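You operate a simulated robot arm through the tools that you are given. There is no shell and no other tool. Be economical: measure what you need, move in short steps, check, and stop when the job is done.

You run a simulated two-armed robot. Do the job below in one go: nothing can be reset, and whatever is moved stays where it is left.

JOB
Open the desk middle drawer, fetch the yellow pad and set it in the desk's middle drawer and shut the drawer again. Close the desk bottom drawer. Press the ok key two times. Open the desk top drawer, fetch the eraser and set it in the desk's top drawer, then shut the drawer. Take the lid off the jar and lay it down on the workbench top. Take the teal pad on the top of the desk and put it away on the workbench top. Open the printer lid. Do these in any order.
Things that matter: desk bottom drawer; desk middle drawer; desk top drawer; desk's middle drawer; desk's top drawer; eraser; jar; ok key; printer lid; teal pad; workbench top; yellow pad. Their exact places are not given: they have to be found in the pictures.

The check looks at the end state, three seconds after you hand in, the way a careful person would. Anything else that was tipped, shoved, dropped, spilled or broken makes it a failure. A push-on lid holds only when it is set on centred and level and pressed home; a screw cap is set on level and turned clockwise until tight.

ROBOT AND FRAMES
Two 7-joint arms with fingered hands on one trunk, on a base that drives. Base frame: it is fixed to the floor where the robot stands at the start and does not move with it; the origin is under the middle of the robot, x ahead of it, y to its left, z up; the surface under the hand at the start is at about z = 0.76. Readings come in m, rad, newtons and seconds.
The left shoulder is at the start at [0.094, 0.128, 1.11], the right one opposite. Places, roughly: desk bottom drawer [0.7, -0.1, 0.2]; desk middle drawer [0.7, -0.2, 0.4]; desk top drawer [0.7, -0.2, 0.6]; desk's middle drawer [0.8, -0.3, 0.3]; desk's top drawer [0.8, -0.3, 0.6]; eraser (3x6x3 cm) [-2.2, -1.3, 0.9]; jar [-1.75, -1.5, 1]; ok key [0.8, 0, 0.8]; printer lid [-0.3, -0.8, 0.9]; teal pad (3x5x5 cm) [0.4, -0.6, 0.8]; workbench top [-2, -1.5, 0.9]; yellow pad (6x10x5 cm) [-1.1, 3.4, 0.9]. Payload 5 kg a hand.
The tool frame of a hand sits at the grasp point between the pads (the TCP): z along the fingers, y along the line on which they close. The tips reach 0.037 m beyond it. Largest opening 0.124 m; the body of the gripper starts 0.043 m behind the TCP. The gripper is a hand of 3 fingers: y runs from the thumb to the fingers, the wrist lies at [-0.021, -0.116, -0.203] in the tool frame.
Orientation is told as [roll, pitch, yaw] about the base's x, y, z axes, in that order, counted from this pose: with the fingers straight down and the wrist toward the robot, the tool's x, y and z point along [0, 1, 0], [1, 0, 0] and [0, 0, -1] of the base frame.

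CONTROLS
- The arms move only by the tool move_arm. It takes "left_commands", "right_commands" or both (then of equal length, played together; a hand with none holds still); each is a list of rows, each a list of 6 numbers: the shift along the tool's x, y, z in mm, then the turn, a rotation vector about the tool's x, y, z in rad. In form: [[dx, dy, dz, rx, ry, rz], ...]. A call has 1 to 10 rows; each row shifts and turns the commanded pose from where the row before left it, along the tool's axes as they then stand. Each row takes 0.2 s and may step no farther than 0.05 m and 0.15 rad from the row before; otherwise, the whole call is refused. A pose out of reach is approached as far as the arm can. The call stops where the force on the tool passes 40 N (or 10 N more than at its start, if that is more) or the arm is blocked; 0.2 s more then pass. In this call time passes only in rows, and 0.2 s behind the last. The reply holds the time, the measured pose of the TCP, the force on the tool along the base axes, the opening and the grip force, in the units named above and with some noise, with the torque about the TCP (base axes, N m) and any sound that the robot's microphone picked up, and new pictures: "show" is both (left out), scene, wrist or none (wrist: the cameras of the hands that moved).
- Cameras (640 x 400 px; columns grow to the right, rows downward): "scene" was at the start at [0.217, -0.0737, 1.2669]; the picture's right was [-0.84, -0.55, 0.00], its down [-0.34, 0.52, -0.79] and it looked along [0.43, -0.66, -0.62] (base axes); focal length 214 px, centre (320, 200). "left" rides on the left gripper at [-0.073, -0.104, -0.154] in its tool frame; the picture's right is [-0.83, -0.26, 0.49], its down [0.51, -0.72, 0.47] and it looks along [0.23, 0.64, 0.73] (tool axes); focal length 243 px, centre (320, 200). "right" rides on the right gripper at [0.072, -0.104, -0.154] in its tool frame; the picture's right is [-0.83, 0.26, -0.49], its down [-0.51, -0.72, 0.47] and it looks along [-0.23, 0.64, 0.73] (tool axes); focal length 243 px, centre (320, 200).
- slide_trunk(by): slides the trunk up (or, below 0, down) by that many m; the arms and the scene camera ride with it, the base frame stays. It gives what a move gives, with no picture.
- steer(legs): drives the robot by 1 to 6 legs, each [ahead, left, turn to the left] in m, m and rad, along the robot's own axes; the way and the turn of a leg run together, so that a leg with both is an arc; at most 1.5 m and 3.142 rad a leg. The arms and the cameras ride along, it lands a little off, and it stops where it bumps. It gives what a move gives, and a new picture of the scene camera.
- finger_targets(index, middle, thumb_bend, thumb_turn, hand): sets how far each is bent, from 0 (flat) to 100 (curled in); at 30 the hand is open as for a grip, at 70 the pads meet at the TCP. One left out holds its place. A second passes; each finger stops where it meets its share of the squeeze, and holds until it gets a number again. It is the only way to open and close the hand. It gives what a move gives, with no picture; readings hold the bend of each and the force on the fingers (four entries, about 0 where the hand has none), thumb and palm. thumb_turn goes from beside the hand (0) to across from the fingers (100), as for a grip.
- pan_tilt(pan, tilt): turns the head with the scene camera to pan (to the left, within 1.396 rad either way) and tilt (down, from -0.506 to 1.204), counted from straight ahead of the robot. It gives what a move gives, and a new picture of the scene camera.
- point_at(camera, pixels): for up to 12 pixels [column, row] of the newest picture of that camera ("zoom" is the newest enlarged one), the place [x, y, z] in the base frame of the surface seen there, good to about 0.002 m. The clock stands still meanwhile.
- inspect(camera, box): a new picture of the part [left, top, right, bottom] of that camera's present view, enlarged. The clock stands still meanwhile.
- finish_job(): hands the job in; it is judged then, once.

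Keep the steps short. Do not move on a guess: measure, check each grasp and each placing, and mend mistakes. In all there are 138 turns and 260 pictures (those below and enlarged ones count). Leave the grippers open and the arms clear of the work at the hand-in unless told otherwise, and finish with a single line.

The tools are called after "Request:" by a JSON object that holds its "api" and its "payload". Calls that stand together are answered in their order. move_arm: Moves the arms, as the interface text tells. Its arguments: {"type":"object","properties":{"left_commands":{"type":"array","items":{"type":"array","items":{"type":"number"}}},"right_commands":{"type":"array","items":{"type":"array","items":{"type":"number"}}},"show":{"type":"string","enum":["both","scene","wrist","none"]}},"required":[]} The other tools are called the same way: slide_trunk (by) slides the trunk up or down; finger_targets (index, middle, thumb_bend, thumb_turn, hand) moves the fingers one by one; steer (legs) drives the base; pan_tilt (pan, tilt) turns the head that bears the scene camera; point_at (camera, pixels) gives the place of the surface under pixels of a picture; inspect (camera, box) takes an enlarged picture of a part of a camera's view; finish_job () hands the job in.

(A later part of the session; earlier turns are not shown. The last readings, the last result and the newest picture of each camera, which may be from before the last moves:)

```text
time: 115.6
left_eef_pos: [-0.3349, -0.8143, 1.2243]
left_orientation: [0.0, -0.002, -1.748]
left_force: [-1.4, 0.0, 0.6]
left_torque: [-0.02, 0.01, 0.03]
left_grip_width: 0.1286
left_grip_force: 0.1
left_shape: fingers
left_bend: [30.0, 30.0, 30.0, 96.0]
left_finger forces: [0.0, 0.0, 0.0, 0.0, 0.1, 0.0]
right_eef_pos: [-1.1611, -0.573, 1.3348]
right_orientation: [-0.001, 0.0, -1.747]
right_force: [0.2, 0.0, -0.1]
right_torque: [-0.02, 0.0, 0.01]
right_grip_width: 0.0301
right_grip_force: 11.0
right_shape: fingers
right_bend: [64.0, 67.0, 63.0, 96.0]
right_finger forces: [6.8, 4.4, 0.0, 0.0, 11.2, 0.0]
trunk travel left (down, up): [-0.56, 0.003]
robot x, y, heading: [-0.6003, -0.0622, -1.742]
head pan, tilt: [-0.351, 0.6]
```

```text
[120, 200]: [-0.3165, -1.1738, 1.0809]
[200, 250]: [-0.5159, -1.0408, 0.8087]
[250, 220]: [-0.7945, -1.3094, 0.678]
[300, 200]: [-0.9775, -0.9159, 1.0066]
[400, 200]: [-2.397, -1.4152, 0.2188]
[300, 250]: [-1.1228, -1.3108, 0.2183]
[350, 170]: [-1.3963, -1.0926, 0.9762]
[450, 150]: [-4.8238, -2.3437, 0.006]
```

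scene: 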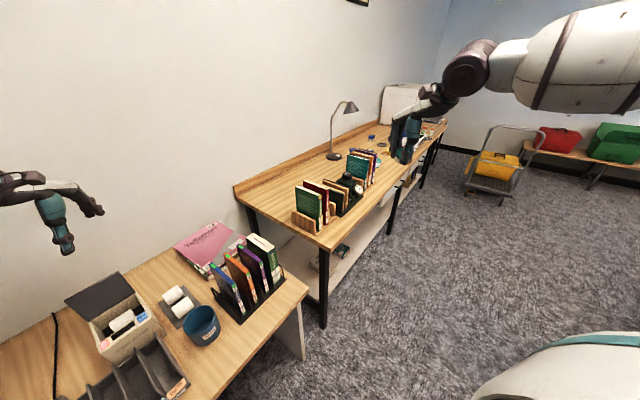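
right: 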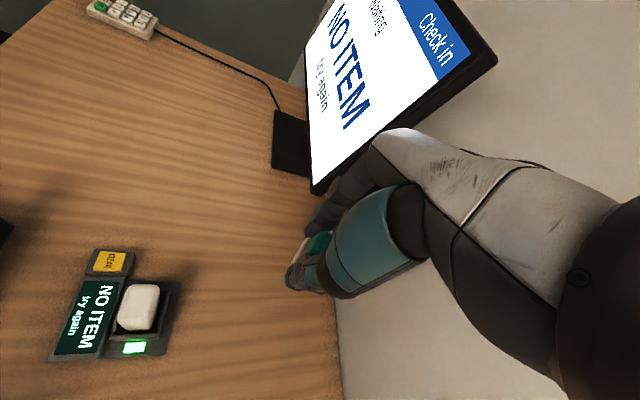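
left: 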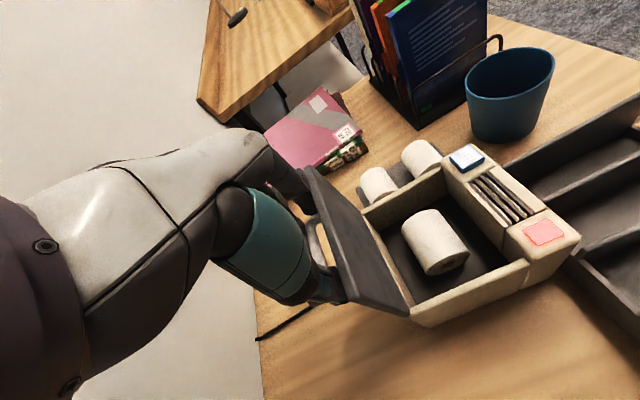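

Request:
{"api": "point_at", "payload": {"camera": "scene", "pixels": [[326, 245], [322, 243], [360, 210], [345, 226], [393, 178], [237, 190], [425, 155], [440, 130]]}}

Request:
{"api": "inspect", "payload": {"camera": "scene", "box": [320, 80, 480, 220]}}

```text
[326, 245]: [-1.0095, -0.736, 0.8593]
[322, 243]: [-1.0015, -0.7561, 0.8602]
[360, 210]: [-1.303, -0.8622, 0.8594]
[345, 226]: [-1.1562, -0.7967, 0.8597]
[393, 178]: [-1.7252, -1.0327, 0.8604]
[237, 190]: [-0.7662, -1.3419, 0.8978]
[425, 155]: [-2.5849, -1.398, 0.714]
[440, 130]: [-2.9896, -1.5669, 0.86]
```

```text
2.86 times, centred on (400, 150) of scene
```

zoom: 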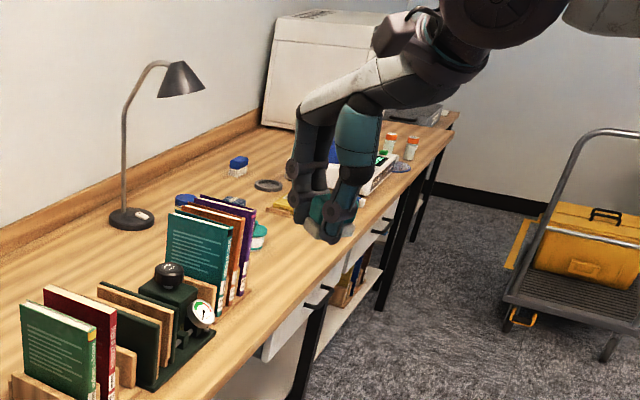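

Bench front edge runs from (-1.01,-0.74) toward (-2.99,-1.57), z 0.86. Drive around to stand in front of the jar/eraser area.

Request:
{"api": "steer", "payload": {"legs": [[-0.3, 0, 0], [0, 0, 0.576], [0, -0.98, 0], [0, -0.97, 0], [0.1, 0, 0]]}}

Request:
{"api": "pan_tilt", "payload": {"pan": 0.0, "tilt": 0.65}}

```text
time: 136.8
left_eef_pos: [-1.6651, -1.0884, 1.2301]
left_orientation: [0.0, -0.01, -1.165]
left_force: [0.6, 0.3, -0.1]
left_torque: [-0.09, -0.01, -0.01]
left_grip_width: 0.129
left_grip_force: 0.1
left_shape: fingers
left_bend: [30.0, 30.0, 30.0, 96.0]
left_finger forces: [0.1, 0.0, 0.0, 0.0, 0.1, 0.1]
right_eef_pos: [-2.4894, -1.3395, 1.3389]
right_orientation: [0.0, -0.006, -1.164]
right_force: [0.2, 0.1, -0.1]
right_torque: [-0.05, 0.0, -0.02]
right_grip_width: 0.0302
right_grip_force: 11.1
right_shape: fingers
right_bend: [64.0, 67.0, 63.0, 96.0]
right_finger forces: [6.8, 4.2, 0.1, 0.1, 11.1, 0.0]
trunk travel left (down, up): [-0.56, 0.003]
robot x, y, heading: [-2.2992, -0.6101, -1.163]
head pan, tilt: [-0.351, 0.6]
```

scene: 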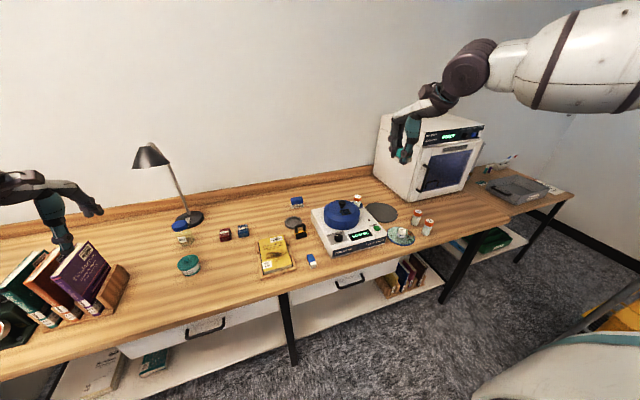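

```text
time: 137.7
left_eef_pos: [-1.6619, -1.0946, 1.2227]
left_orientation: [-0.001, 0.001, -1.164]
left_force: [0.8, -0.1, -1.1]
left_torque: [0.06, 0.0, -0.02]
left_grip_width: 0.129
left_grip_force: 0.1
left_shape: fingers
left_bend: [30.0, 30.0, 30.0, 96.0]
left_finger forces: [0.0, 0.0, 0.0, 0.0, 0.1, 0.0]
right_eef_pos: [-2.4855, -1.3484, 1.3342]
right_orientation: [0.0, 0.002, -1.161]
right_force: [0.4, -0.8, -1.3]
right_torque: [0.04, 0.0, -0.02]
right_grip_width: 0.0302
right_grip_force: 11.1
right_shape: fingers
right_bend: [64.0, 67.0, 63.0, 96.0]
right_finger forces: [6.7, 4.3, 0.0, 0.1, 11.1, 0.1]
trunk travel left (down, up): [-0.56, 0.003]
robot x, y, heading: [-2.301, -0.6099, -1.162]
head pan, tilt: [0.0, 0.649]
```

scene: 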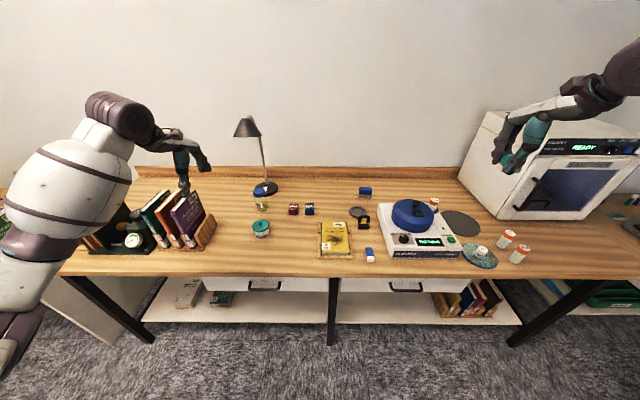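

Request:
{"api": "inspect", "payload": {"camera": "scene", "box": [235, 170, 395, 290]}}

Request:
{"api": "inspect", "payload": {"camera": "scene", "box": [370, 180, 540, 290]}}

Request:
{"api": "point_at", "payload": {"camera": "scene", "pixels": [[261, 223], [262, 206], [294, 208], [309, 208], [370, 250], [370, 258], [335, 238], [365, 190], [300, 250], [475, 250], [480, 250], [363, 222]]}}

```text
3.33 times, centred on (315, 230) of scene
```

zoom: 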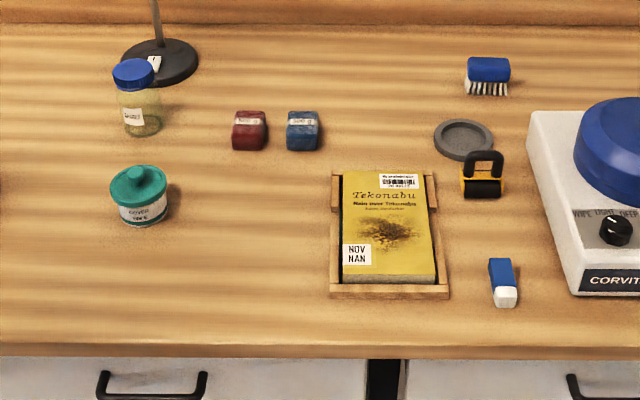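

```text
3.64 times, centred on (455, 235) of scene
```

zoom: 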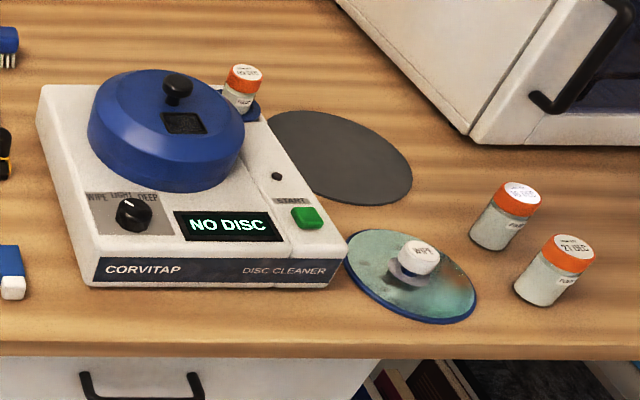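

```text
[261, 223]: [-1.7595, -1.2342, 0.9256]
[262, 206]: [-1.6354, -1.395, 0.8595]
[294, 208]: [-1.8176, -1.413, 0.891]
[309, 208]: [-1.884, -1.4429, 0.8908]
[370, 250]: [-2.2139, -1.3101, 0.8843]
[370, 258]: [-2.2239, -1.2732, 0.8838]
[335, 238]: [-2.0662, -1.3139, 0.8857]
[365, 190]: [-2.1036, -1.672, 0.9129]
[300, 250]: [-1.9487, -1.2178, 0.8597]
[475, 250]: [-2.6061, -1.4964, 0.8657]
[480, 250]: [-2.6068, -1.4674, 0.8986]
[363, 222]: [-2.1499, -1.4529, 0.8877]
```

Two candidates for the jar: the blue-lidded glass and the teal-lidded pot. Look closer at both.

Request:
{"api": "inspect", "payload": {"camera": "scene", "box": [240, 175, 300, 245]}}

Request:
{"api": "point_at", "payload": {"camera": "zoom", "pixels": [[225, 100], [200, 100], [255, 100], [235, 190], [230, 300], [235, 275], [180, 310], [290, 310], [235, 350], [240, 210]]}}

```text
5.71 times, centred on (270, 210) of scene
```

zoom: 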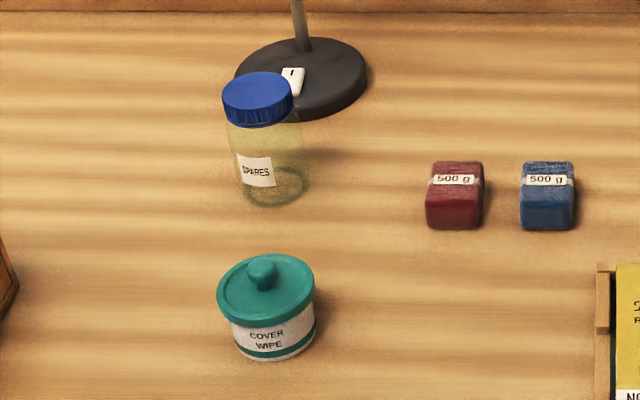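

```text
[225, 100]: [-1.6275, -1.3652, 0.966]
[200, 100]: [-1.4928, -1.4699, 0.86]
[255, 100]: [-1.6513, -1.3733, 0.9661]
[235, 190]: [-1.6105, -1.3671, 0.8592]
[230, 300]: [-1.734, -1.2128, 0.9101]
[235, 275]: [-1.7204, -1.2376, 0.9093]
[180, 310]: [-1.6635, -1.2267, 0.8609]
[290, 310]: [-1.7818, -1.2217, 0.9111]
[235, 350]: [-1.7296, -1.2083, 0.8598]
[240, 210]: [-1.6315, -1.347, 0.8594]
```

"SPARES" jar with ribbed blue (screw) lid at about (-1.645,-1.38) is the jar; the other is a wipe pot. Eraser is the blue/white block at (-2.22,-1.29). First set the teal pad on a free bench spot near (-1.915,-1.21): move the right hand over it.

Request:
{"api": "move_arm", "payload": {"right_commands": [[48, 10, 0, 0, 0, 0], [48, 10, 0, 0, 0, 0], [48, 10, 0, 0, 0, 0], [48, 10, 0, 0, 0, 0], [48, 10, 0, 0, 0, 0], [48, 10, 0, 0, 0, 0], [48, 10, 0, 0, 0, 0], [48, 10, 0, 0, 0, 0], [48, 10, 0, 0, 0, 0], [48, 10, 0, 0, 0, 0]], "show": "none"}}

Request:
{"api": "move_arm", "payload": {"right_commands": [[48, 0, 0, 0, 0, 0], [48, 0, 0, 0, 0, 0], [0, 0, 50, 0, 0, 0], [0, 0, 50, 0, 0, 0], [0, 0, 50, 0, 0, 0], [0, 0, 50, 0, 0, 0]], "show": "both"}}

```text
time: 139.9
left_eef_pos: [-1.6642, -1.0919, 1.2202]
left_orientation: [-0.001, 0.004, -1.165]
left_force: [-0.1, -1.5, -1.1]
left_torque: [0.05, -0.05, -0.01]
left_grip_width: 0.129
left_grip_force: 0.1
left_shape: fingers
left_bend: [30.0, 30.0, 30.0, 96.0]
left_finger forces: [0.0, 0.0, 0.1, 0.0, 0.1, 0.0]
right_eef_pos: [-2.038, -1.2524, 1.3322]
right_orientation: [0.0, 0.002, -1.165]
right_force: [0.2, 0.4, 0.5]
right_torque: [0.01, -0.01, 0.01]
right_grip_width: 0.0298
right_grip_force: 11.1
right_shape: fingers
right_bend: [64.0, 67.0, 63.0, 96.0]
right_finger forces: [6.8, 4.2, 0.0, 0.0, 11.0, 0.1]
right hand out of reach, approached as far as the arm can: row 10
trunk travel left (down, up): [-0.56, 0.003]
robot x, y, heading: [-2.2951, -0.6112, -1.164]
head pan, tilt: [0.0, 0.649]
```

```text
time: 141.3
left_eef_pos: [-1.6639, -1.0935, 1.2242]
left_orientation: [0.002, -0.003, -1.165]
left_force: [0.2, 0.2, 0.7]
left_torque: [0.02, 0.04, 0.05]
left_grip_width: 0.1288
left_grip_force: 0.0
left_shape: fingers
left_bend: [30.0, 30.0, 30.0, 96.0]
left_finger forces: [0.0, 0.0, 0.0, 0.1, 0.0, 0.1]
right_eef_pos: [-2.052, -1.2433, 1.1592]
right_orientation: [0.002, -0.004, -1.16]
right_force: [0.4, -0.5, -0.8]
right_torque: [0.01, 0.0, 0.02]
right_grip_width: 0.0301
right_grip_force: 11.0
right_shape: fingers
right_bend: [64.0, 67.0, 63.0, 96.0]
right_finger forces: [6.7, 4.1, 0.0, 0.0, 11.0, 0.0]
right hand out of reach, approached as far as the arm can: row 1, 2, 4, 5, 6
trunk travel left (down, up): [-0.56, 0.003]
robot x, y, heading: [-2.3002, -0.6087, -1.162]
head pan, tilt: [0.0, 0.649]
```

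scene: 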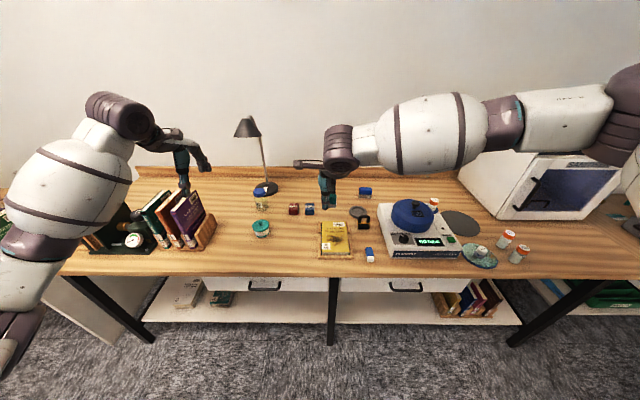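
right: 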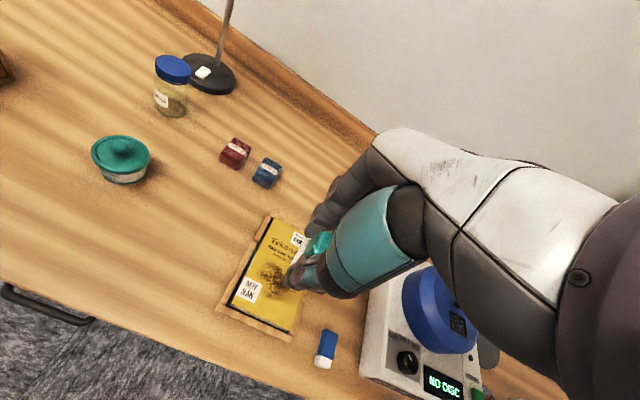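

The right hand reached its cross-body limit. Shift the base 0.2 m left so the spot is in front.

Request:
{"api": "steer", "payload": {"legs": [[0, 0.2, 0]]}}

Request:
{"api": "inspect", "payload": {"camera": "right", "box": [0, 0, 640, 400]}}

```text
time: 143.6
left_eef_pos: [-1.4839, -1.0129, 1.2248]
left_orientation: [0.002, -0.005, -1.162]
left_force: [-0.2, 1.1, 0.5]
left_torque: [-0.01, -0.03, 0.05]
left_grip_width: 0.1289
left_grip_force: 0.1
left_shape: fingers
left_bend: [30.0, 30.0, 30.0, 96.0]
left_finger forces: [0.0, 0.0, 0.1, 0.0, 0.0, 0.1]
right_eef_pos: [-1.8719, -1.1642, 1.1587]
right_orientation: [0.002, -0.001, -1.159]
right_force: [-0.1, -0.1, -1.1]
right_torque: [0.02, -0.03, 0.02]
right_grip_width: 0.0298
right_grip_force: 11.0
right_shape: fingers
right_bend: [64.0, 67.0, 63.0, 96.0]
right_finger forces: [6.6, 4.1, 0.0, 0.0, 11.0, 0.0]
trunk travel left (down, up): [-0.56, 0.003]
robot x, y, heading: [-2.1173, -0.53, -1.161]
head pan, tilt: [0.0, 0.649]
```

scene: 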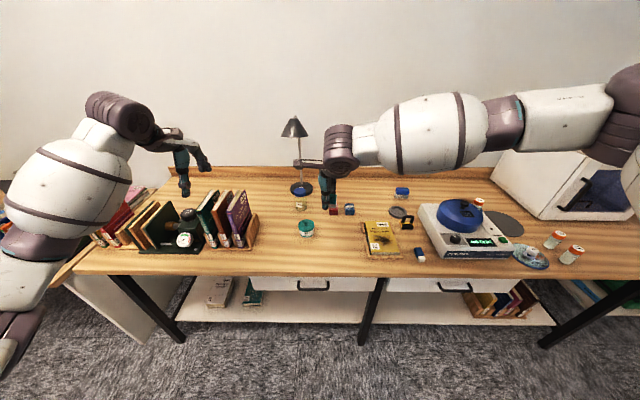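

```text
1.00 times, centred on (320, 200) of right (not enlarged: the box is as wide or as high as the picture)
```

zoom: 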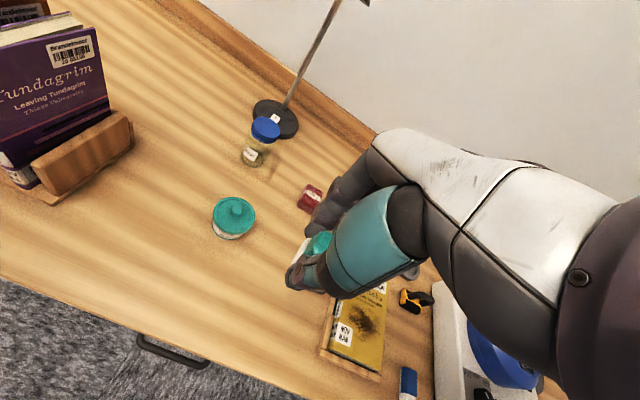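

Request:
{"api": "move_arm", "payload": {"right_commands": [[-20, 10, 10, 0, 0, 0]], "show": "none"}}

```text
time: 144.0
left_eef_pos: [-1.483, -1.0132, 1.2251]
left_orientation: [0.001, -0.004, -1.161]
left_force: [-0.1, 0.0, -0.1]
left_torque: [0.04, -0.02, -0.01]
left_grip_width: 0.1292
left_grip_force: 0.0
left_shape: fingers
left_bend: [30.0, 30.0, 30.0, 96.0]
left_finger forces: [0.0, 0.0, 0.0, 0.0, 0.0, 0.1]
right_eef_pos: [-1.8853, -1.1811, 1.147]
right_orientation: [0.002, -0.001, -1.158]
right_force: [-0.4, -0.6, -1.1]
right_torque: [-0.01, 0.01, 0.0]
right_grip_width: 0.03
right_grip_force: 10.5
right_shape: fingers
right_bend: [64.0, 67.0, 63.0, 96.0]
right_finger forces: [6.7, 4.3, 0.1, 0.1, 11.0, 0.1]
trunk travel left (down, up): [-0.56, 0.003]
robot x, y, heading: [-2.1177, -0.5308, -1.161]
head pan, tilt: [0.0, 0.649]
```

The command follows the measured pose. Go over the spot and down to just above the surface.

Request:
{"api": "move_arm", "payload": {"right_commands": [[-39, 15, 0, 0, 0, 0], [0, 0, 45, 0, 0, 0], [0, 0, 45, 0, 0, 0], [0, 0, 45, 0, 0, 0], [0, 0, 45, 0, 0, 0], [0, 0, 40, 0, 0, 0]], "show": "both"}}

Request:
{"api": "inspect", "payload": {"camera": "scene", "box": [260, 160, 420, 290]}}

```text
time: 145.4
left_eef_pos: [-1.4821, -1.0137, 1.2251]
left_orientation: [0.001, -0.003, -1.16]
left_force: [-0.1, -0.1, -0.9]
left_torque: [0.02, 0.0, 0.0]
left_grip_width: 0.1288
left_grip_force: 0.0
left_shape: fingers
left_bend: [30.0, 30.0, 30.0, 96.0]
left_finger forces: [0.1, 0.0, 0.0, 0.1, 0.0, 0.0]
right_eef_pos: [-1.9687, -1.208, 0.9709]
right_orientation: [0.005, 0.001, -1.156]
right_force: [0.0, -0.1, -0.9]
right_torque: [0.0, -0.02, 0.0]
right_grip_width: 0.0298
right_grip_force: 10.9
right_shape: fingers
right_bend: [64.0, 67.0, 63.0, 96.0]
right_finger forces: [6.6, 4.1, 0.0, 0.0, 10.8, 0.1]
right hand out of reach, approached as far as the arm can: row 4, 5, 6
trunk travel left (down, up): [-0.56, 0.003]
robot x, y, heading: [-2.1191, -0.5332, -1.16]
head pan, tilt: [0.0, 0.649]
```

scene: 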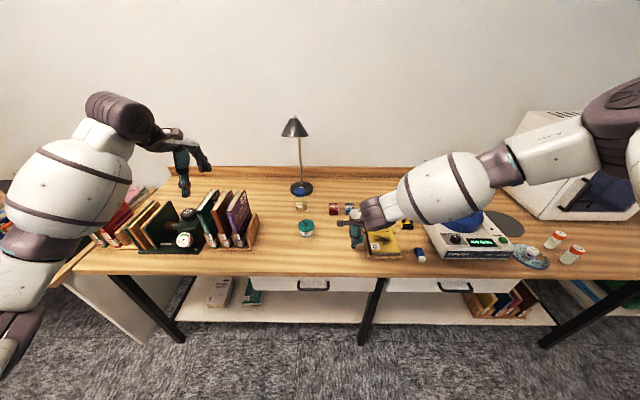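
right: 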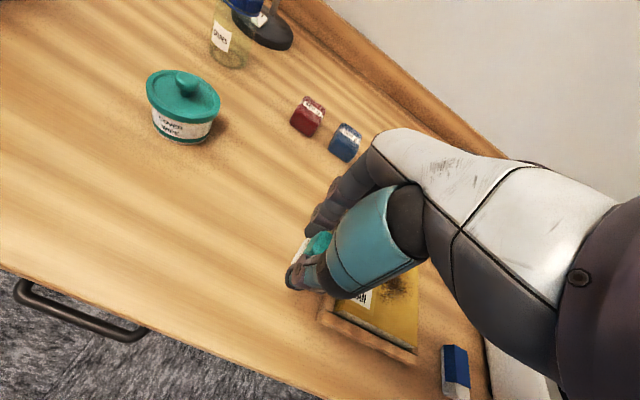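

```text
3.08 times, centred on (340, 225) of scene
```

zoom: 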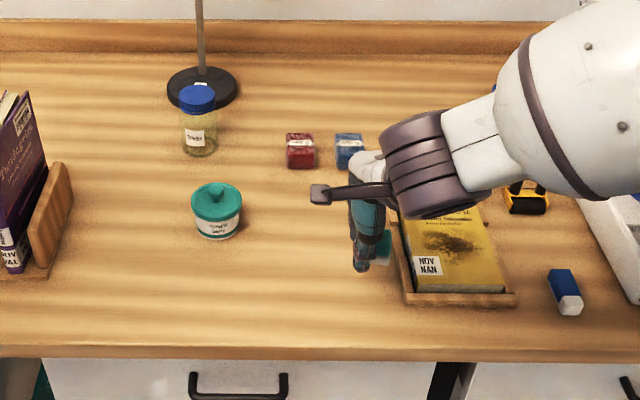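

Trunk is too high for this low reach. Raise both hands, lower the trunk 0.16.

Request:
{"api": "move_arm", "payload": {"left_commands": [[0, 0, -50, 0, 0, 0], [0, 0, -50, 0, 0, 0], [0, 0, -50, 0, 0, 0]], "right_commands": [[0, 0, -50, 0, 0, 0], [0, 0, -50, 0, 0, 0], [0, 0, -50, 0, 0, 0]], "show": "none"}}

Request:
{"api": "slide_trunk", "payload": {"by": -0.18}}

```text
time: 146.2
left_eef_pos: [-1.4847, -1.0101, 1.3784]
left_orientation: [0.0, -0.005, -1.158]
left_force: [-1.0, 0.7, 0.2]
left_torque: [0.0, -0.02, -0.01]
left_grip_width: 0.1289
left_grip_force: 0.0
left_shape: fingers
left_bend: [30.0, 30.0, 30.0, 96.0]
left_finger forces: [0.1, 0.1, 0.1, 0.0, 0.0, 0.0]
right_eef_pos: [-1.9717, -1.2053, 1.1228]
right_orientation: [0.001, -0.004, -1.158]
right_force: [0.2, -0.3, -0.4]
right_torque: [0.0, 0.02, 0.01]
right_grip_width: 0.0299
right_grip_force: 10.6
right_shape: fingers
right_bend: [64.0, 67.0, 63.0, 96.0]
right_finger forces: [6.7, 4.2, 0.0, 0.0, 10.9, 0.0]
trunk travel left (down, up): [-0.56, 0.003]
robot x, y, heading: [-2.123, -0.5329, -1.157]
head pan, tilt: [0.0, 0.649]
```

```text
time: 148.2
left_eef_pos: [-1.4833, -1.0119, 1.1954]
left_orientation: [-0.001, -0.003, -1.159]
left_force: [0.6, 0.1, 0.8]
left_torque: [0.01, 0.01, -0.02]
left_grip_width: 0.1288
left_grip_force: 0.0
left_shape: fingers
left_bend: [30.0, 30.0, 30.0, 96.0]
left_finger forces: [0.0, 0.0, 0.0, 0.0, 0.0, 0.1]
right_eef_pos: [-1.9721, -1.208, 0.9434]
right_orientation: [0.002, -0.003, -1.157]
right_force: [0.4, 0.8, -0.2]
right_torque: [0.0, -0.01, 0.01]
right_grip_width: 0.03
right_grip_force: 10.6
right_shape: fingers
right_bend: [64.0, 67.0, 63.0, 96.0]
right_finger forces: [6.7, 4.0, 0.1, 0.0, 10.8, 0.0]
trunk travel left (down, up): [-0.38, 0.183]
robot x, y, heading: [-2.1171, -0.5279, -1.161]
head pan, tilt: [0.0, 0.649]
```

Request:
{"api": "move_arm", "payload": {"right_commands": [[26, 6, 0, 0, 0, 0], [26, 6, 0, 0, 0, 0], [0, 0, 20, 0, 0, 0], [0, 0, 12, 0, 0, 0]], "show": "both"}}

Request:
{"api": "inspect", "payload": {"camera": "scene", "box": [260, 140, 420, 280]}}

```text
time: 149.2
left_eef_pos: [-1.4814, -1.0125, 1.1943]
left_orientation: [0.001, -0.002, -1.162]
left_force: [-0.4, 0.1, 0.3]
left_torque: [0.0, 0.01, 0.01]
left_grip_width: 0.1288
left_grip_force: 0.1
left_shape: fingers
left_bend: [30.0, 30.0, 30.0, 96.0]
left_finger forces: [0.1, 0.1, 0.0, 0.1, 0.1, 0.0]
right_eef_pos: [-1.918, -1.1979, 0.9101]
right_orientation: [0.0, -0.001, -1.158]
right_force: [-0.5, 0.3, -0.1]
right_torque: [0.0, 0.02, 0.01]
right_grip_width: 0.0296
right_grip_force: 10.8
right_shape: fingers
right_bend: [64.0, 67.0, 63.0, 96.0]
right_finger forces: [6.5, 4.2, 0.0, 0.1, 10.7, 0.1]
trunk travel left (down, up): [-0.38, 0.183]
robot x, y, heading: [-2.1196, -0.5264, -1.155]
head pan, tilt: [0.0, 0.649]
```

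scene: 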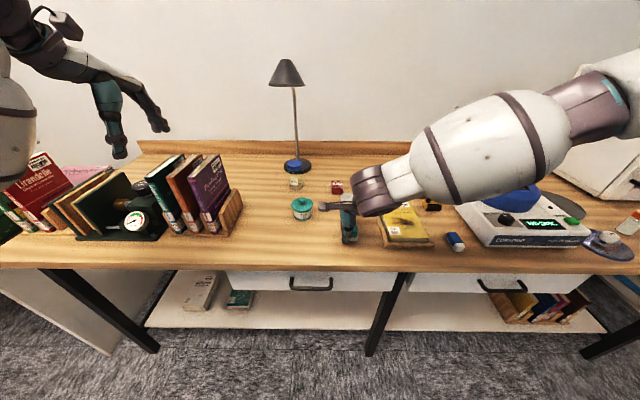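
right: 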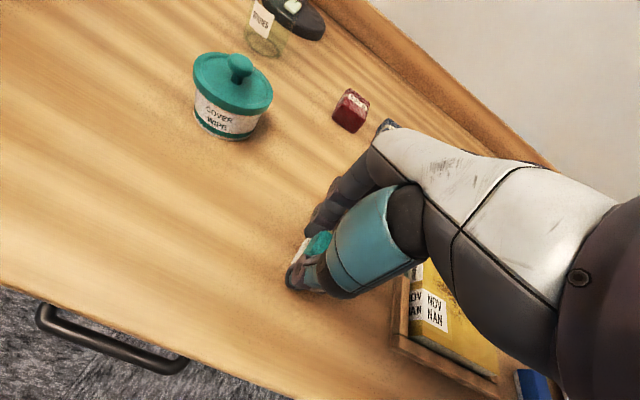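

```text
2.86 times, centred on (340, 210) of scene
```

zoom: 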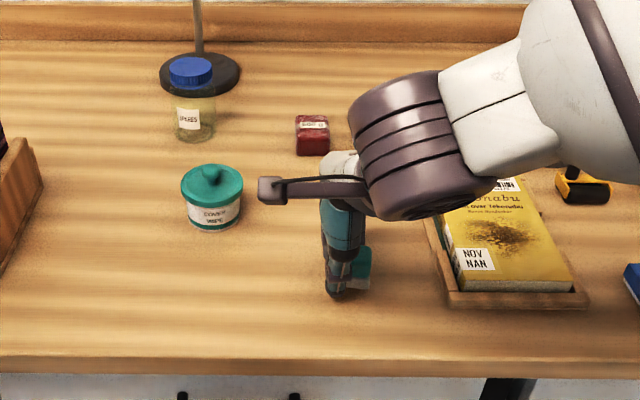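

Clear spot. Lower gently until contact.

Request:
{"api": "move_arm", "payload": {"right_commands": [[0, 0, 3, 0, 0, 0], [0, 0, 2, 0, 0, 0], [0, 0, 2, 0, 0, 0]], "show": "none"}}

```text
time: 150.0
left_eef_pos: [-1.4837, -1.0128, 1.1937]
left_orientation: [0.0, -0.003, -1.159]
left_force: [-0.2, -0.3, -1.0]
left_torque: [-0.02, -0.01, -0.01]
left_grip_width: 0.1287
left_grip_force: 0.1
left_shape: fingers
left_bend: [30.0, 30.0, 30.0, 96.0]
left_finger forces: [0.1, 0.0, 0.0, 0.0, 0.0, 0.0]
right_eef_pos: [-1.9181, -1.1978, 0.9033]
right_orientation: [0.002, -0.002, -1.158]
right_force: [-0.2, 0.1, -0.6]
right_torque: [-0.02, 0.0, -0.01]
right_grip_width: 0.0299
right_grip_force: 10.3
right_shape: fingers
right_bend: [64.0, 67.0, 63.0, 96.0]
right_finger forces: [6.6, 4.1, 0.1, 0.0, 10.7, 0.0]
trunk travel left (down, up): [-0.38, 0.183]
robot x, y, heading: [-2.1186, -0.534, -1.156]
head pan, tilt: [0.0, 0.649]
```

Request:
{"api": "move_arm", "payload": {"right_commands": [[0, 0, 2, 0, 0, 0], [0, 0, 1.5, 0, 0, 0]], "show": "none"}}

Request:
{"api": "inspect", "payload": {"camera": "right", "box": [240, 180, 400, 320]}}

```text
time: 150.6
left_eef_pos: [-1.4828, -1.0116, 1.1953]
left_orientation: [0.0, -0.003, -1.159]
left_force: [-0.4, -0.4, -0.7]
left_torque: [-0.01, -0.01, 0.01]
left_grip_width: 0.1289
left_grip_force: 0.1
left_shape: fingers
left_bend: [30.0, 30.0, 30.0, 96.0]
left_finger forces: [0.0, 0.0, 0.1, 0.1, 0.0, 0.0]
right_eef_pos: [-1.9195, -1.1979, 0.9019]
right_orientation: [0.003, -0.002, -1.159]
right_force: [-0.3, -1.6, 8.9]
right_torque: [0.1, 0.02, 0.02]
right_grip_width: 0.0296
right_grip_force: 12.9
right_shape: fingers
right_bend: [64.0, 67.0, 63.0, 96.0]
right_finger forces: [8.2, 5.4, 0.0, 0.0, 12.2, 0.1]
trunk travel left (down, up): [-0.38, 0.183]
robot x, y, heading: [-2.1195, -0.5314, -1.158]
head pan, tilt: [0.0, 0.649]
```

```text
2.86 times, centred on (320, 250) of right
```

zoom: 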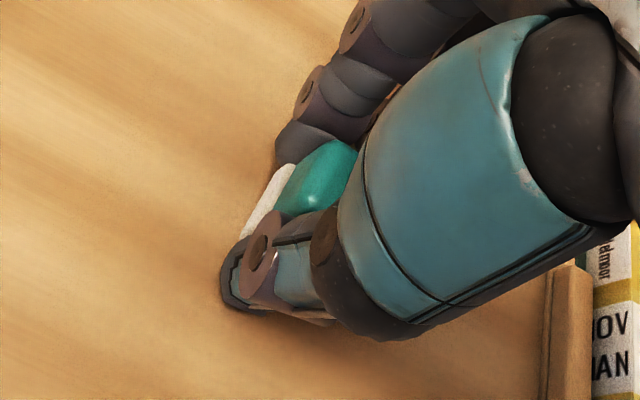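

Contact with the bench (9 N). Release and lift.

Request:
{"api": "finger_targets", "payload": {"hand": "right", "index": 30, "middle": 30, "thumb_bend": 30}}

Request:
{"api": "move_arm", "payload": {"right_commands": [[0, 0, -30, 0, 0, 0], [0, 0, -50, 0, 0, 0], [0, 0, -50, 0, 0, 0], [0, 0, -50, 0, 0, 0], [-30, -30, -20, 0, 0, 0], [-40, -20, -20, 0, 0, 0], [-40, -20, 0, 0, 0, 0]], "show": "scene"}}

Request:
{"api": "inspect", "payload": {"camera": "scene", "box": [260, 140, 420, 280]}}

```text
time: 151.6
left_eef_pos: [-1.4841, -1.0124, 1.1948]
left_orientation: [0.0, -0.003, -1.161]
left_force: [-0.2, -0.2, 0.3]
left_torque: [-0.01, -0.03, 0.04]
left_grip_width: 0.1285
left_grip_force: 0.1
left_shape: fingers
left_bend: [30.0, 30.0, 30.0, 96.0]
left_finger forces: [0.0, 0.0, 0.0, 0.0, 0.0, 0.0]
right_eef_pos: [-1.9188, -1.1966, 0.8996]
right_orientation: [0.001, 0.001, -1.159]
right_force: [0.6, -0.5, -0.6]
right_torque: [0.01, -0.04, 0.01]
right_grip_width: 0.1282
right_grip_force: 0.0
right_shape: fingers
right_bend: [30.0, 30.0, 30.0, 97.0]
right_finger forces: [0.1, 0.0, 0.0, 0.0, 0.1, 0.0]
trunk travel left (down, up): [-0.38, 0.183]
robot x, y, heading: [-2.1186, -0.5325, -1.162]
head pan, tilt: [0.0, 0.649]
```

```text
time: 153.2
left_eef_pos: [-1.4853, -1.0112, 1.1955]
left_orientation: [0.001, -0.003, -1.161]
left_force: [-1.3, 0.3, 0.0]
left_torque: [-0.02, 0.01, 0.03]
left_grip_width: 0.1287
left_grip_force: 0.1
left_shape: fingers
left_bend: [30.0, 30.0, 30.0, 96.0]
left_finger forces: [0.0, 0.1, 0.1, 0.1, 0.0, 0.0]
right_eef_pos: [-2.0516, -1.1771, 1.1205]
right_orientation: [0.005, -0.002, -1.158]
right_force: [0.0, 0.8, 0.9]
right_torque: [-0.02, -0.06, -0.02]
right_grip_width: 0.1288
right_grip_force: 0.0
right_shape: fingers
right_bend: [30.0, 30.0, 30.0, 97.0]
right_finger forces: [0.0, 0.0, 0.0, 0.0, 0.0, 0.1]
trunk travel left (down, up): [-0.38, 0.183]
robot x, y, heading: [-2.1197, -0.5309, -1.16]
head pan, tilt: [0.0, 0.649]
```

scene: 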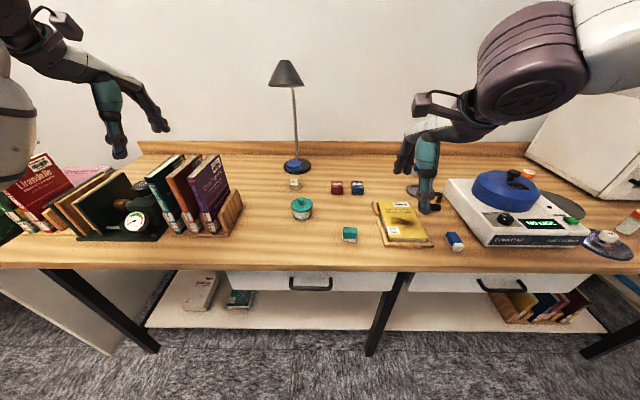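

```text
2.86 times, centred on (340, 210) of scene
```

zoom: 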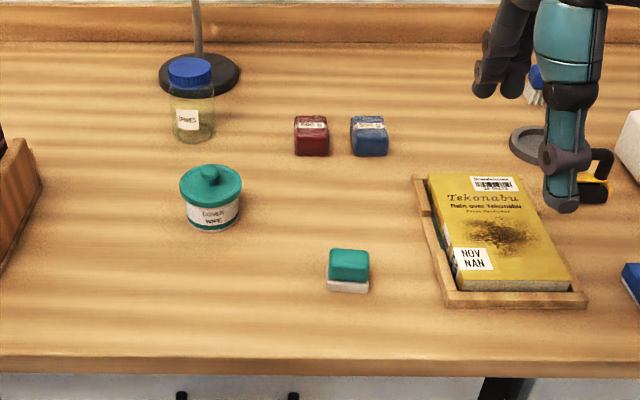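

Teal pad placed. Now measure the jar.

Request:
{"api": "inspect", "payload": {"camera": "scene", "box": [270, 155, 320, 200]}}

Request:
{"api": "point_at", "payload": {"camera": "zoom", "pixels": [[280, 110], [245, 110], [325, 110], [290, 90], [290, 125], [290, 150], [290, 270], [250, 200], [290, 165], [350, 160]]}}

```text
8.89 times, centred on (295, 178) of scene
```

zoom: 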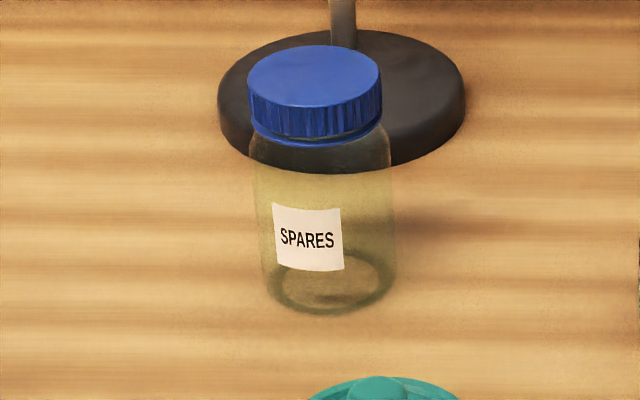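

```text
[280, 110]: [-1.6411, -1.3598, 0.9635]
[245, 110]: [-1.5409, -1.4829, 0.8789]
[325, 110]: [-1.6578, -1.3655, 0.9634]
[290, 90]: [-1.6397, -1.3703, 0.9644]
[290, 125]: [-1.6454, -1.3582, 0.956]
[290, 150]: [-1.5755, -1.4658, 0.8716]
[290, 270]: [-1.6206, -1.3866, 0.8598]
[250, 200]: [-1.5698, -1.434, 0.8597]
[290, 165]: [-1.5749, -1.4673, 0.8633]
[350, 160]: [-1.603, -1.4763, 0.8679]
```

Request:
{"api": "point_at", "payload": {"camera": "zoom", "pixels": [[315, 76], [252, 80], [377, 75], [315, 103], [315, 50], [318, 133], [308, 238]]}}

```text
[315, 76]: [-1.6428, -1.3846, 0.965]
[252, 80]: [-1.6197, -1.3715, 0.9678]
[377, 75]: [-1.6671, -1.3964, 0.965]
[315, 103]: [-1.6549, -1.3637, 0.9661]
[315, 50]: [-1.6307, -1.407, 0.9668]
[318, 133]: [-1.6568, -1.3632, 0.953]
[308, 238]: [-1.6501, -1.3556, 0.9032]
```

Lid centre (-1.643,-1.385,0.966), diameter ~5.3 cm. Check the lamp head clearance before moving in.

Request:
{"api": "point_at", "payload": {"camera": "scene", "pixels": [[286, 80], [272, 84], [302, 84], [296, 120], [297, 150], [298, 165], [286, 62], [205, 155], [190, 158]]}}

Request:
{"api": "steer", "payload": {"legs": [[0.19, -0.1, 0]]}}

```text
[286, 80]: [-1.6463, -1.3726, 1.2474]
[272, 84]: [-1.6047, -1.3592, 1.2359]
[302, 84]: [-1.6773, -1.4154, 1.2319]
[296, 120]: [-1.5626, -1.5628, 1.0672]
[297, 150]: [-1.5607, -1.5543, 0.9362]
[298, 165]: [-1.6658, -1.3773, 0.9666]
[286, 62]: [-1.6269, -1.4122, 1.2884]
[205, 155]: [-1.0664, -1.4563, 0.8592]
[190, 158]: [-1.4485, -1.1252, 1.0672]
```

```text
time: 154.9
left_eef_pos: [-1.4972, -1.2212, 1.1951]
left_orientation: [0.002, -0.004, -1.156]
left_force: [0.9, -0.6, 0.1]
left_torque: [0.01, 0.01, -0.01]
left_grip_width: 0.1286
left_grip_force: 0.1
left_shape: fingers
left_bend: [30.0, 30.0, 30.0, 96.0]
left_finger forces: [0.0, 0.1, 0.0, 0.0, 0.1, 0.0]
right_eef_pos: [-2.0626, -1.389, 1.1203]
right_orientation: [0.002, -0.002, -1.155]
right_force: [0.5, -0.1, 0.5]
right_torque: [0.01, -0.02, -0.03]
right_grip_width: 0.1288
right_grip_force: 0.1
right_shape: fingers
right_bend: [30.0, 30.0, 30.0, 97.0]
right_finger forces: [0.1, 0.0, 0.0, 0.0, 0.0, 0.1]
trunk travel left (down, up): [-0.38, 0.183]
robot x, y, heading: [-2.138, -0.7437, -1.155]
head pan, tilt: [0.0, 0.649]
```

scene: 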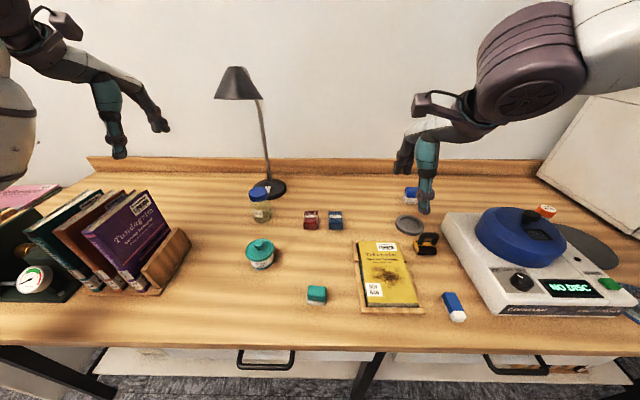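

The lamp head hangs right above the jar (underside ~1.23), so the left hand must come in from the front, below it, at TCP z ≈ 1.02. Bring it first to in front of the jar.

Request:
{"api": "move_arm", "payload": {"left_commands": [[-40, -17, 0, 0, 0, 0], [-40, -17, 0, 0, 0, 0], [-40, -17, 0, 0, 0, 0], [-40, -17, 0, 0, 0, 0], [-40, -12, 0, 0, 0, 0], [0, 0, 45, 0, 0, 0], [0, 0, 45, 0, 0, 0], [0, 0, 45, 0, 0, 0], [0, 0, 35, 0, 0, 0]], "show": "both"}}

```text
time: 156.9
left_eef_pos: [-1.7119, -1.2316, 1.0232]
left_orientation: [0.0, -0.005, -1.156]
left_force: [-0.4, -0.5, -0.5]
left_torque: [0.0, 0.02, 0.0]
left_grip_width: 0.1287
left_grip_force: 0.1
left_shape: fingers
left_bend: [30.0, 30.0, 30.0, 96.0]
left_finger forces: [0.0, 0.1, 0.0, 0.0, 0.1, 0.0]
right_eef_pos: [-2.0616, -1.3916, 1.1199]
right_orientation: [0.002, -0.001, -1.155]
right_force: [0.0, -0.9, 0.4]
right_torque: [0.01, 0.03, 0.01]
right_grip_width: 0.1285
right_grip_force: 0.1
right_shape: fingers
right_bend: [30.0, 30.0, 30.0, 97.0]
right_finger forces: [0.0, 0.0, 0.0, 0.1, 0.0, 0.0]
trunk travel left (down, up): [-0.38, 0.183]
robot x, y, heading: [-2.1319, -0.7454, -1.155]
head pan, tilt: [0.0, 0.649]
```

scene: 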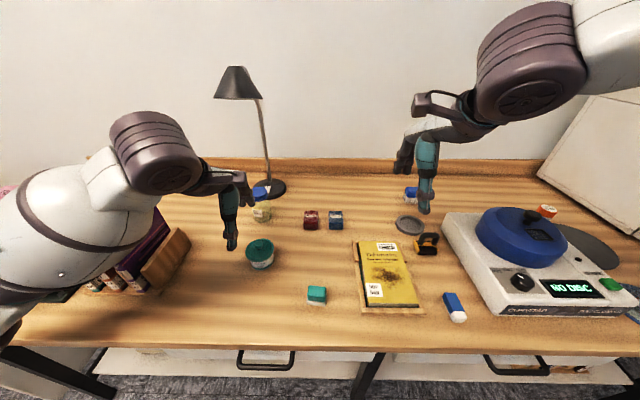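
left: 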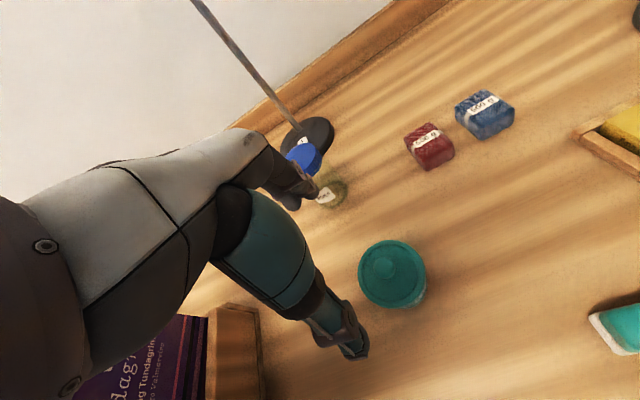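

Check elbow clearance to the book rack before extending.

Request:
{"api": "inspect", "payload": {"camera": "scene", "box": [0, 100, 280, 300]}}

Request:
{"api": "point_at", "payload": {"camera": "scene", "pixels": [[150, 195], [100, 235], [40, 240], [140, 235], [20, 290], [90, 190], [175, 255]]}}

```text
2.00 times, centred on (140, 200) of scene
```

zoom: 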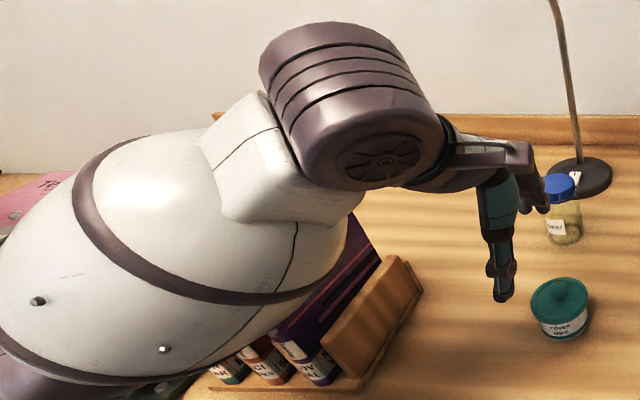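

```text
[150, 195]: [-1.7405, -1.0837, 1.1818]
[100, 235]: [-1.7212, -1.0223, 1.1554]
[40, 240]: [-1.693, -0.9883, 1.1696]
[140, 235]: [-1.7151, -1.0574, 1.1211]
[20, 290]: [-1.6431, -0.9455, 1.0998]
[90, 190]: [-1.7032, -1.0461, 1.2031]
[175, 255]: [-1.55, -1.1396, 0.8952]
```

The left forearm would come very close to the books if extended. I'll use the right hand for the lid: raise and retract the left arm, and shift the base 0.3 m left.

Request:
{"api": "move_arm", "payload": {"left_commands": [[0, -10, -48, 0, 0, 0], [0, -10, -48, 0, 0, 0], [0, -10, -48, 0, 0, 0], [0, -10, -48, 0, 0, 0], [0, -10, -48, 0, 0, 0], [-30, 0, 0, 0, 0, 0], [-30, 0, 0, 0, 0, 0]], "show": "none"}}

Request:
{"api": "steer", "payload": {"legs": [[0, 0.28, 0]]}}

```text
time: 158.5
left_eef_pos: [-1.789, -1.2105, 1.2663]
left_orientation: [0.002, -0.002, -1.156]
left_force: [-1.4, -0.8, 1.1]
left_torque: [0.02, -0.02, 0.02]
left_grip_width: 0.1289
left_grip_force: 0.0
left_shape: fingers
left_bend: [30.0, 30.0, 30.0, 96.0]
left_finger forces: [0.1, 0.0, 0.0, 0.0, 0.0, 0.0]
right_eef_pos: [-2.0634, -1.3929, 1.1195]
right_orientation: [0.004, 0.0, -1.155]
right_force: [0.2, -0.4, 0.7]
right_torque: [0.03, -0.04, 0.0]
right_grip_width: 0.1287
right_grip_force: 0.1
right_shape: fingers
right_bend: [30.0, 30.0, 30.0, 97.0]
right_finger forces: [0.1, 0.1, 0.0, 0.0, 0.0, 0.0]
trunk travel left (down, up): [-0.38, 0.183]
robot x, y, heading: [-2.1365, -0.7449, -1.157]
head pan, tilt: [0.0, 0.649]
```

```text
time: 161.5
left_eef_pos: [-1.5342, -1.0966, 1.2667]
left_orientation: [0.003, -0.002, -1.156]
left_force: [-0.7, -0.4, 0.4]
left_torque: [0.01, 0.0, 0.01]
left_grip_width: 0.1289
left_grip_force: 0.0
left_shape: fingers
left_bend: [30.0, 30.0, 30.0, 96.0]
left_finger forces: [0.1, 0.0, 0.0, 0.0, 0.1, 0.0]
right_eef_pos: [-1.8086, -1.2782, 1.1197]
right_orientation: [0.002, -0.002, -1.155]
right_force: [0.1, -0.4, -0.2]
right_torque: [0.01, 0.0, 0.0]
right_grip_width: 0.1288
right_grip_force: 0.1
right_shape: fingers
right_bend: [30.0, 30.0, 30.0, 97.0]
right_finger forces: [0.1, 0.1, 0.1, 0.0, 0.1, 0.0]
trunk travel left (down, up): [-0.38, 0.183]
robot x, y, heading: [-1.8797, -0.6353, -1.155]
head pan, tilt: [0.0, 0.649]
```

scene: 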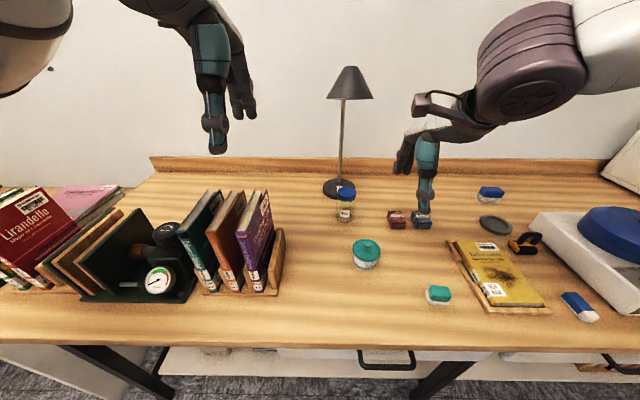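

Right hand: move 109 mm left, down to z 1.02, staying in front of the lamp head.

Request:
{"api": "move_arm", "payload": {"right_commands": [[37, 0, 10, 0, 0, 0], [36, 0, 10, 0, 0, 0], [36, 0, 0, 0, 0, 0], [0, 0, 40, 0, 0, 0], [0, 0, 40, 0, 0, 0], [0, 40, 0, 0, 0, 0]], "show": "both"}}

Request:
{"api": "inspect", "payload": {"camera": "scene", "box": [280, 60, 480, 260]}}

```text
time: 162.9
left_eef_pos: [-1.5326, -1.0969, 1.2655]
left_orientation: [0.001, -0.001, -1.159]
left_force: [-0.4, 0.7, 1.3]
left_torque: [-0.01, 0.0, -0.01]
left_grip_width: 0.1286
left_grip_force: 0.2
left_shape: fingers
left_bend: [30.0, 30.0, 30.0, 96.0]
left_finger forces: [0.0, 0.0, 0.0, 0.0, 0.0, 0.0]
right_eef_pos: [-1.692, -1.2726, 1.0205]
right_orientation: [0.001, -0.001, -1.156]
right_force: [-0.1, 0.2, -0.3]
right_torque: [0.04, 0.03, -0.03]
right_grip_width: 0.1285
right_grip_force: 0.0
right_shape: fingers
right_bend: [30.0, 30.0, 30.0, 97.0]
right_finger forces: [0.0, 0.0, 0.0, 0.1, 0.0, 0.0]
trunk travel left (down, up): [-0.38, 0.183]
robot x, y, heading: [-1.8813, -0.6325, -1.152]
head pan, tilt: [0.0, 0.649]
```

scene: 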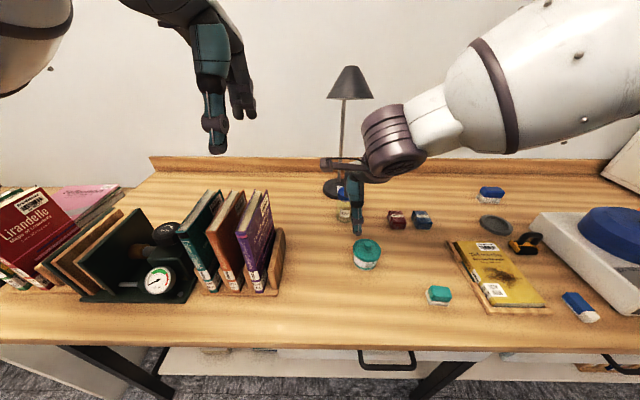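
right: 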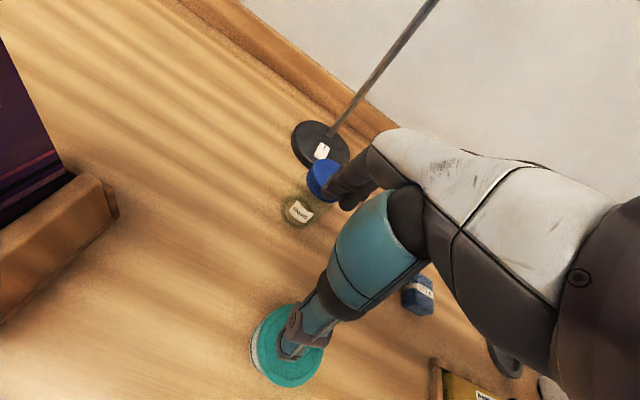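

```text
2.00 times, centred on (380, 160) of scene
```

zoom: 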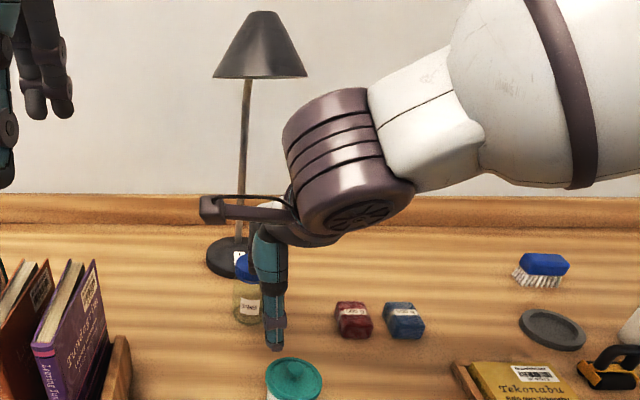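

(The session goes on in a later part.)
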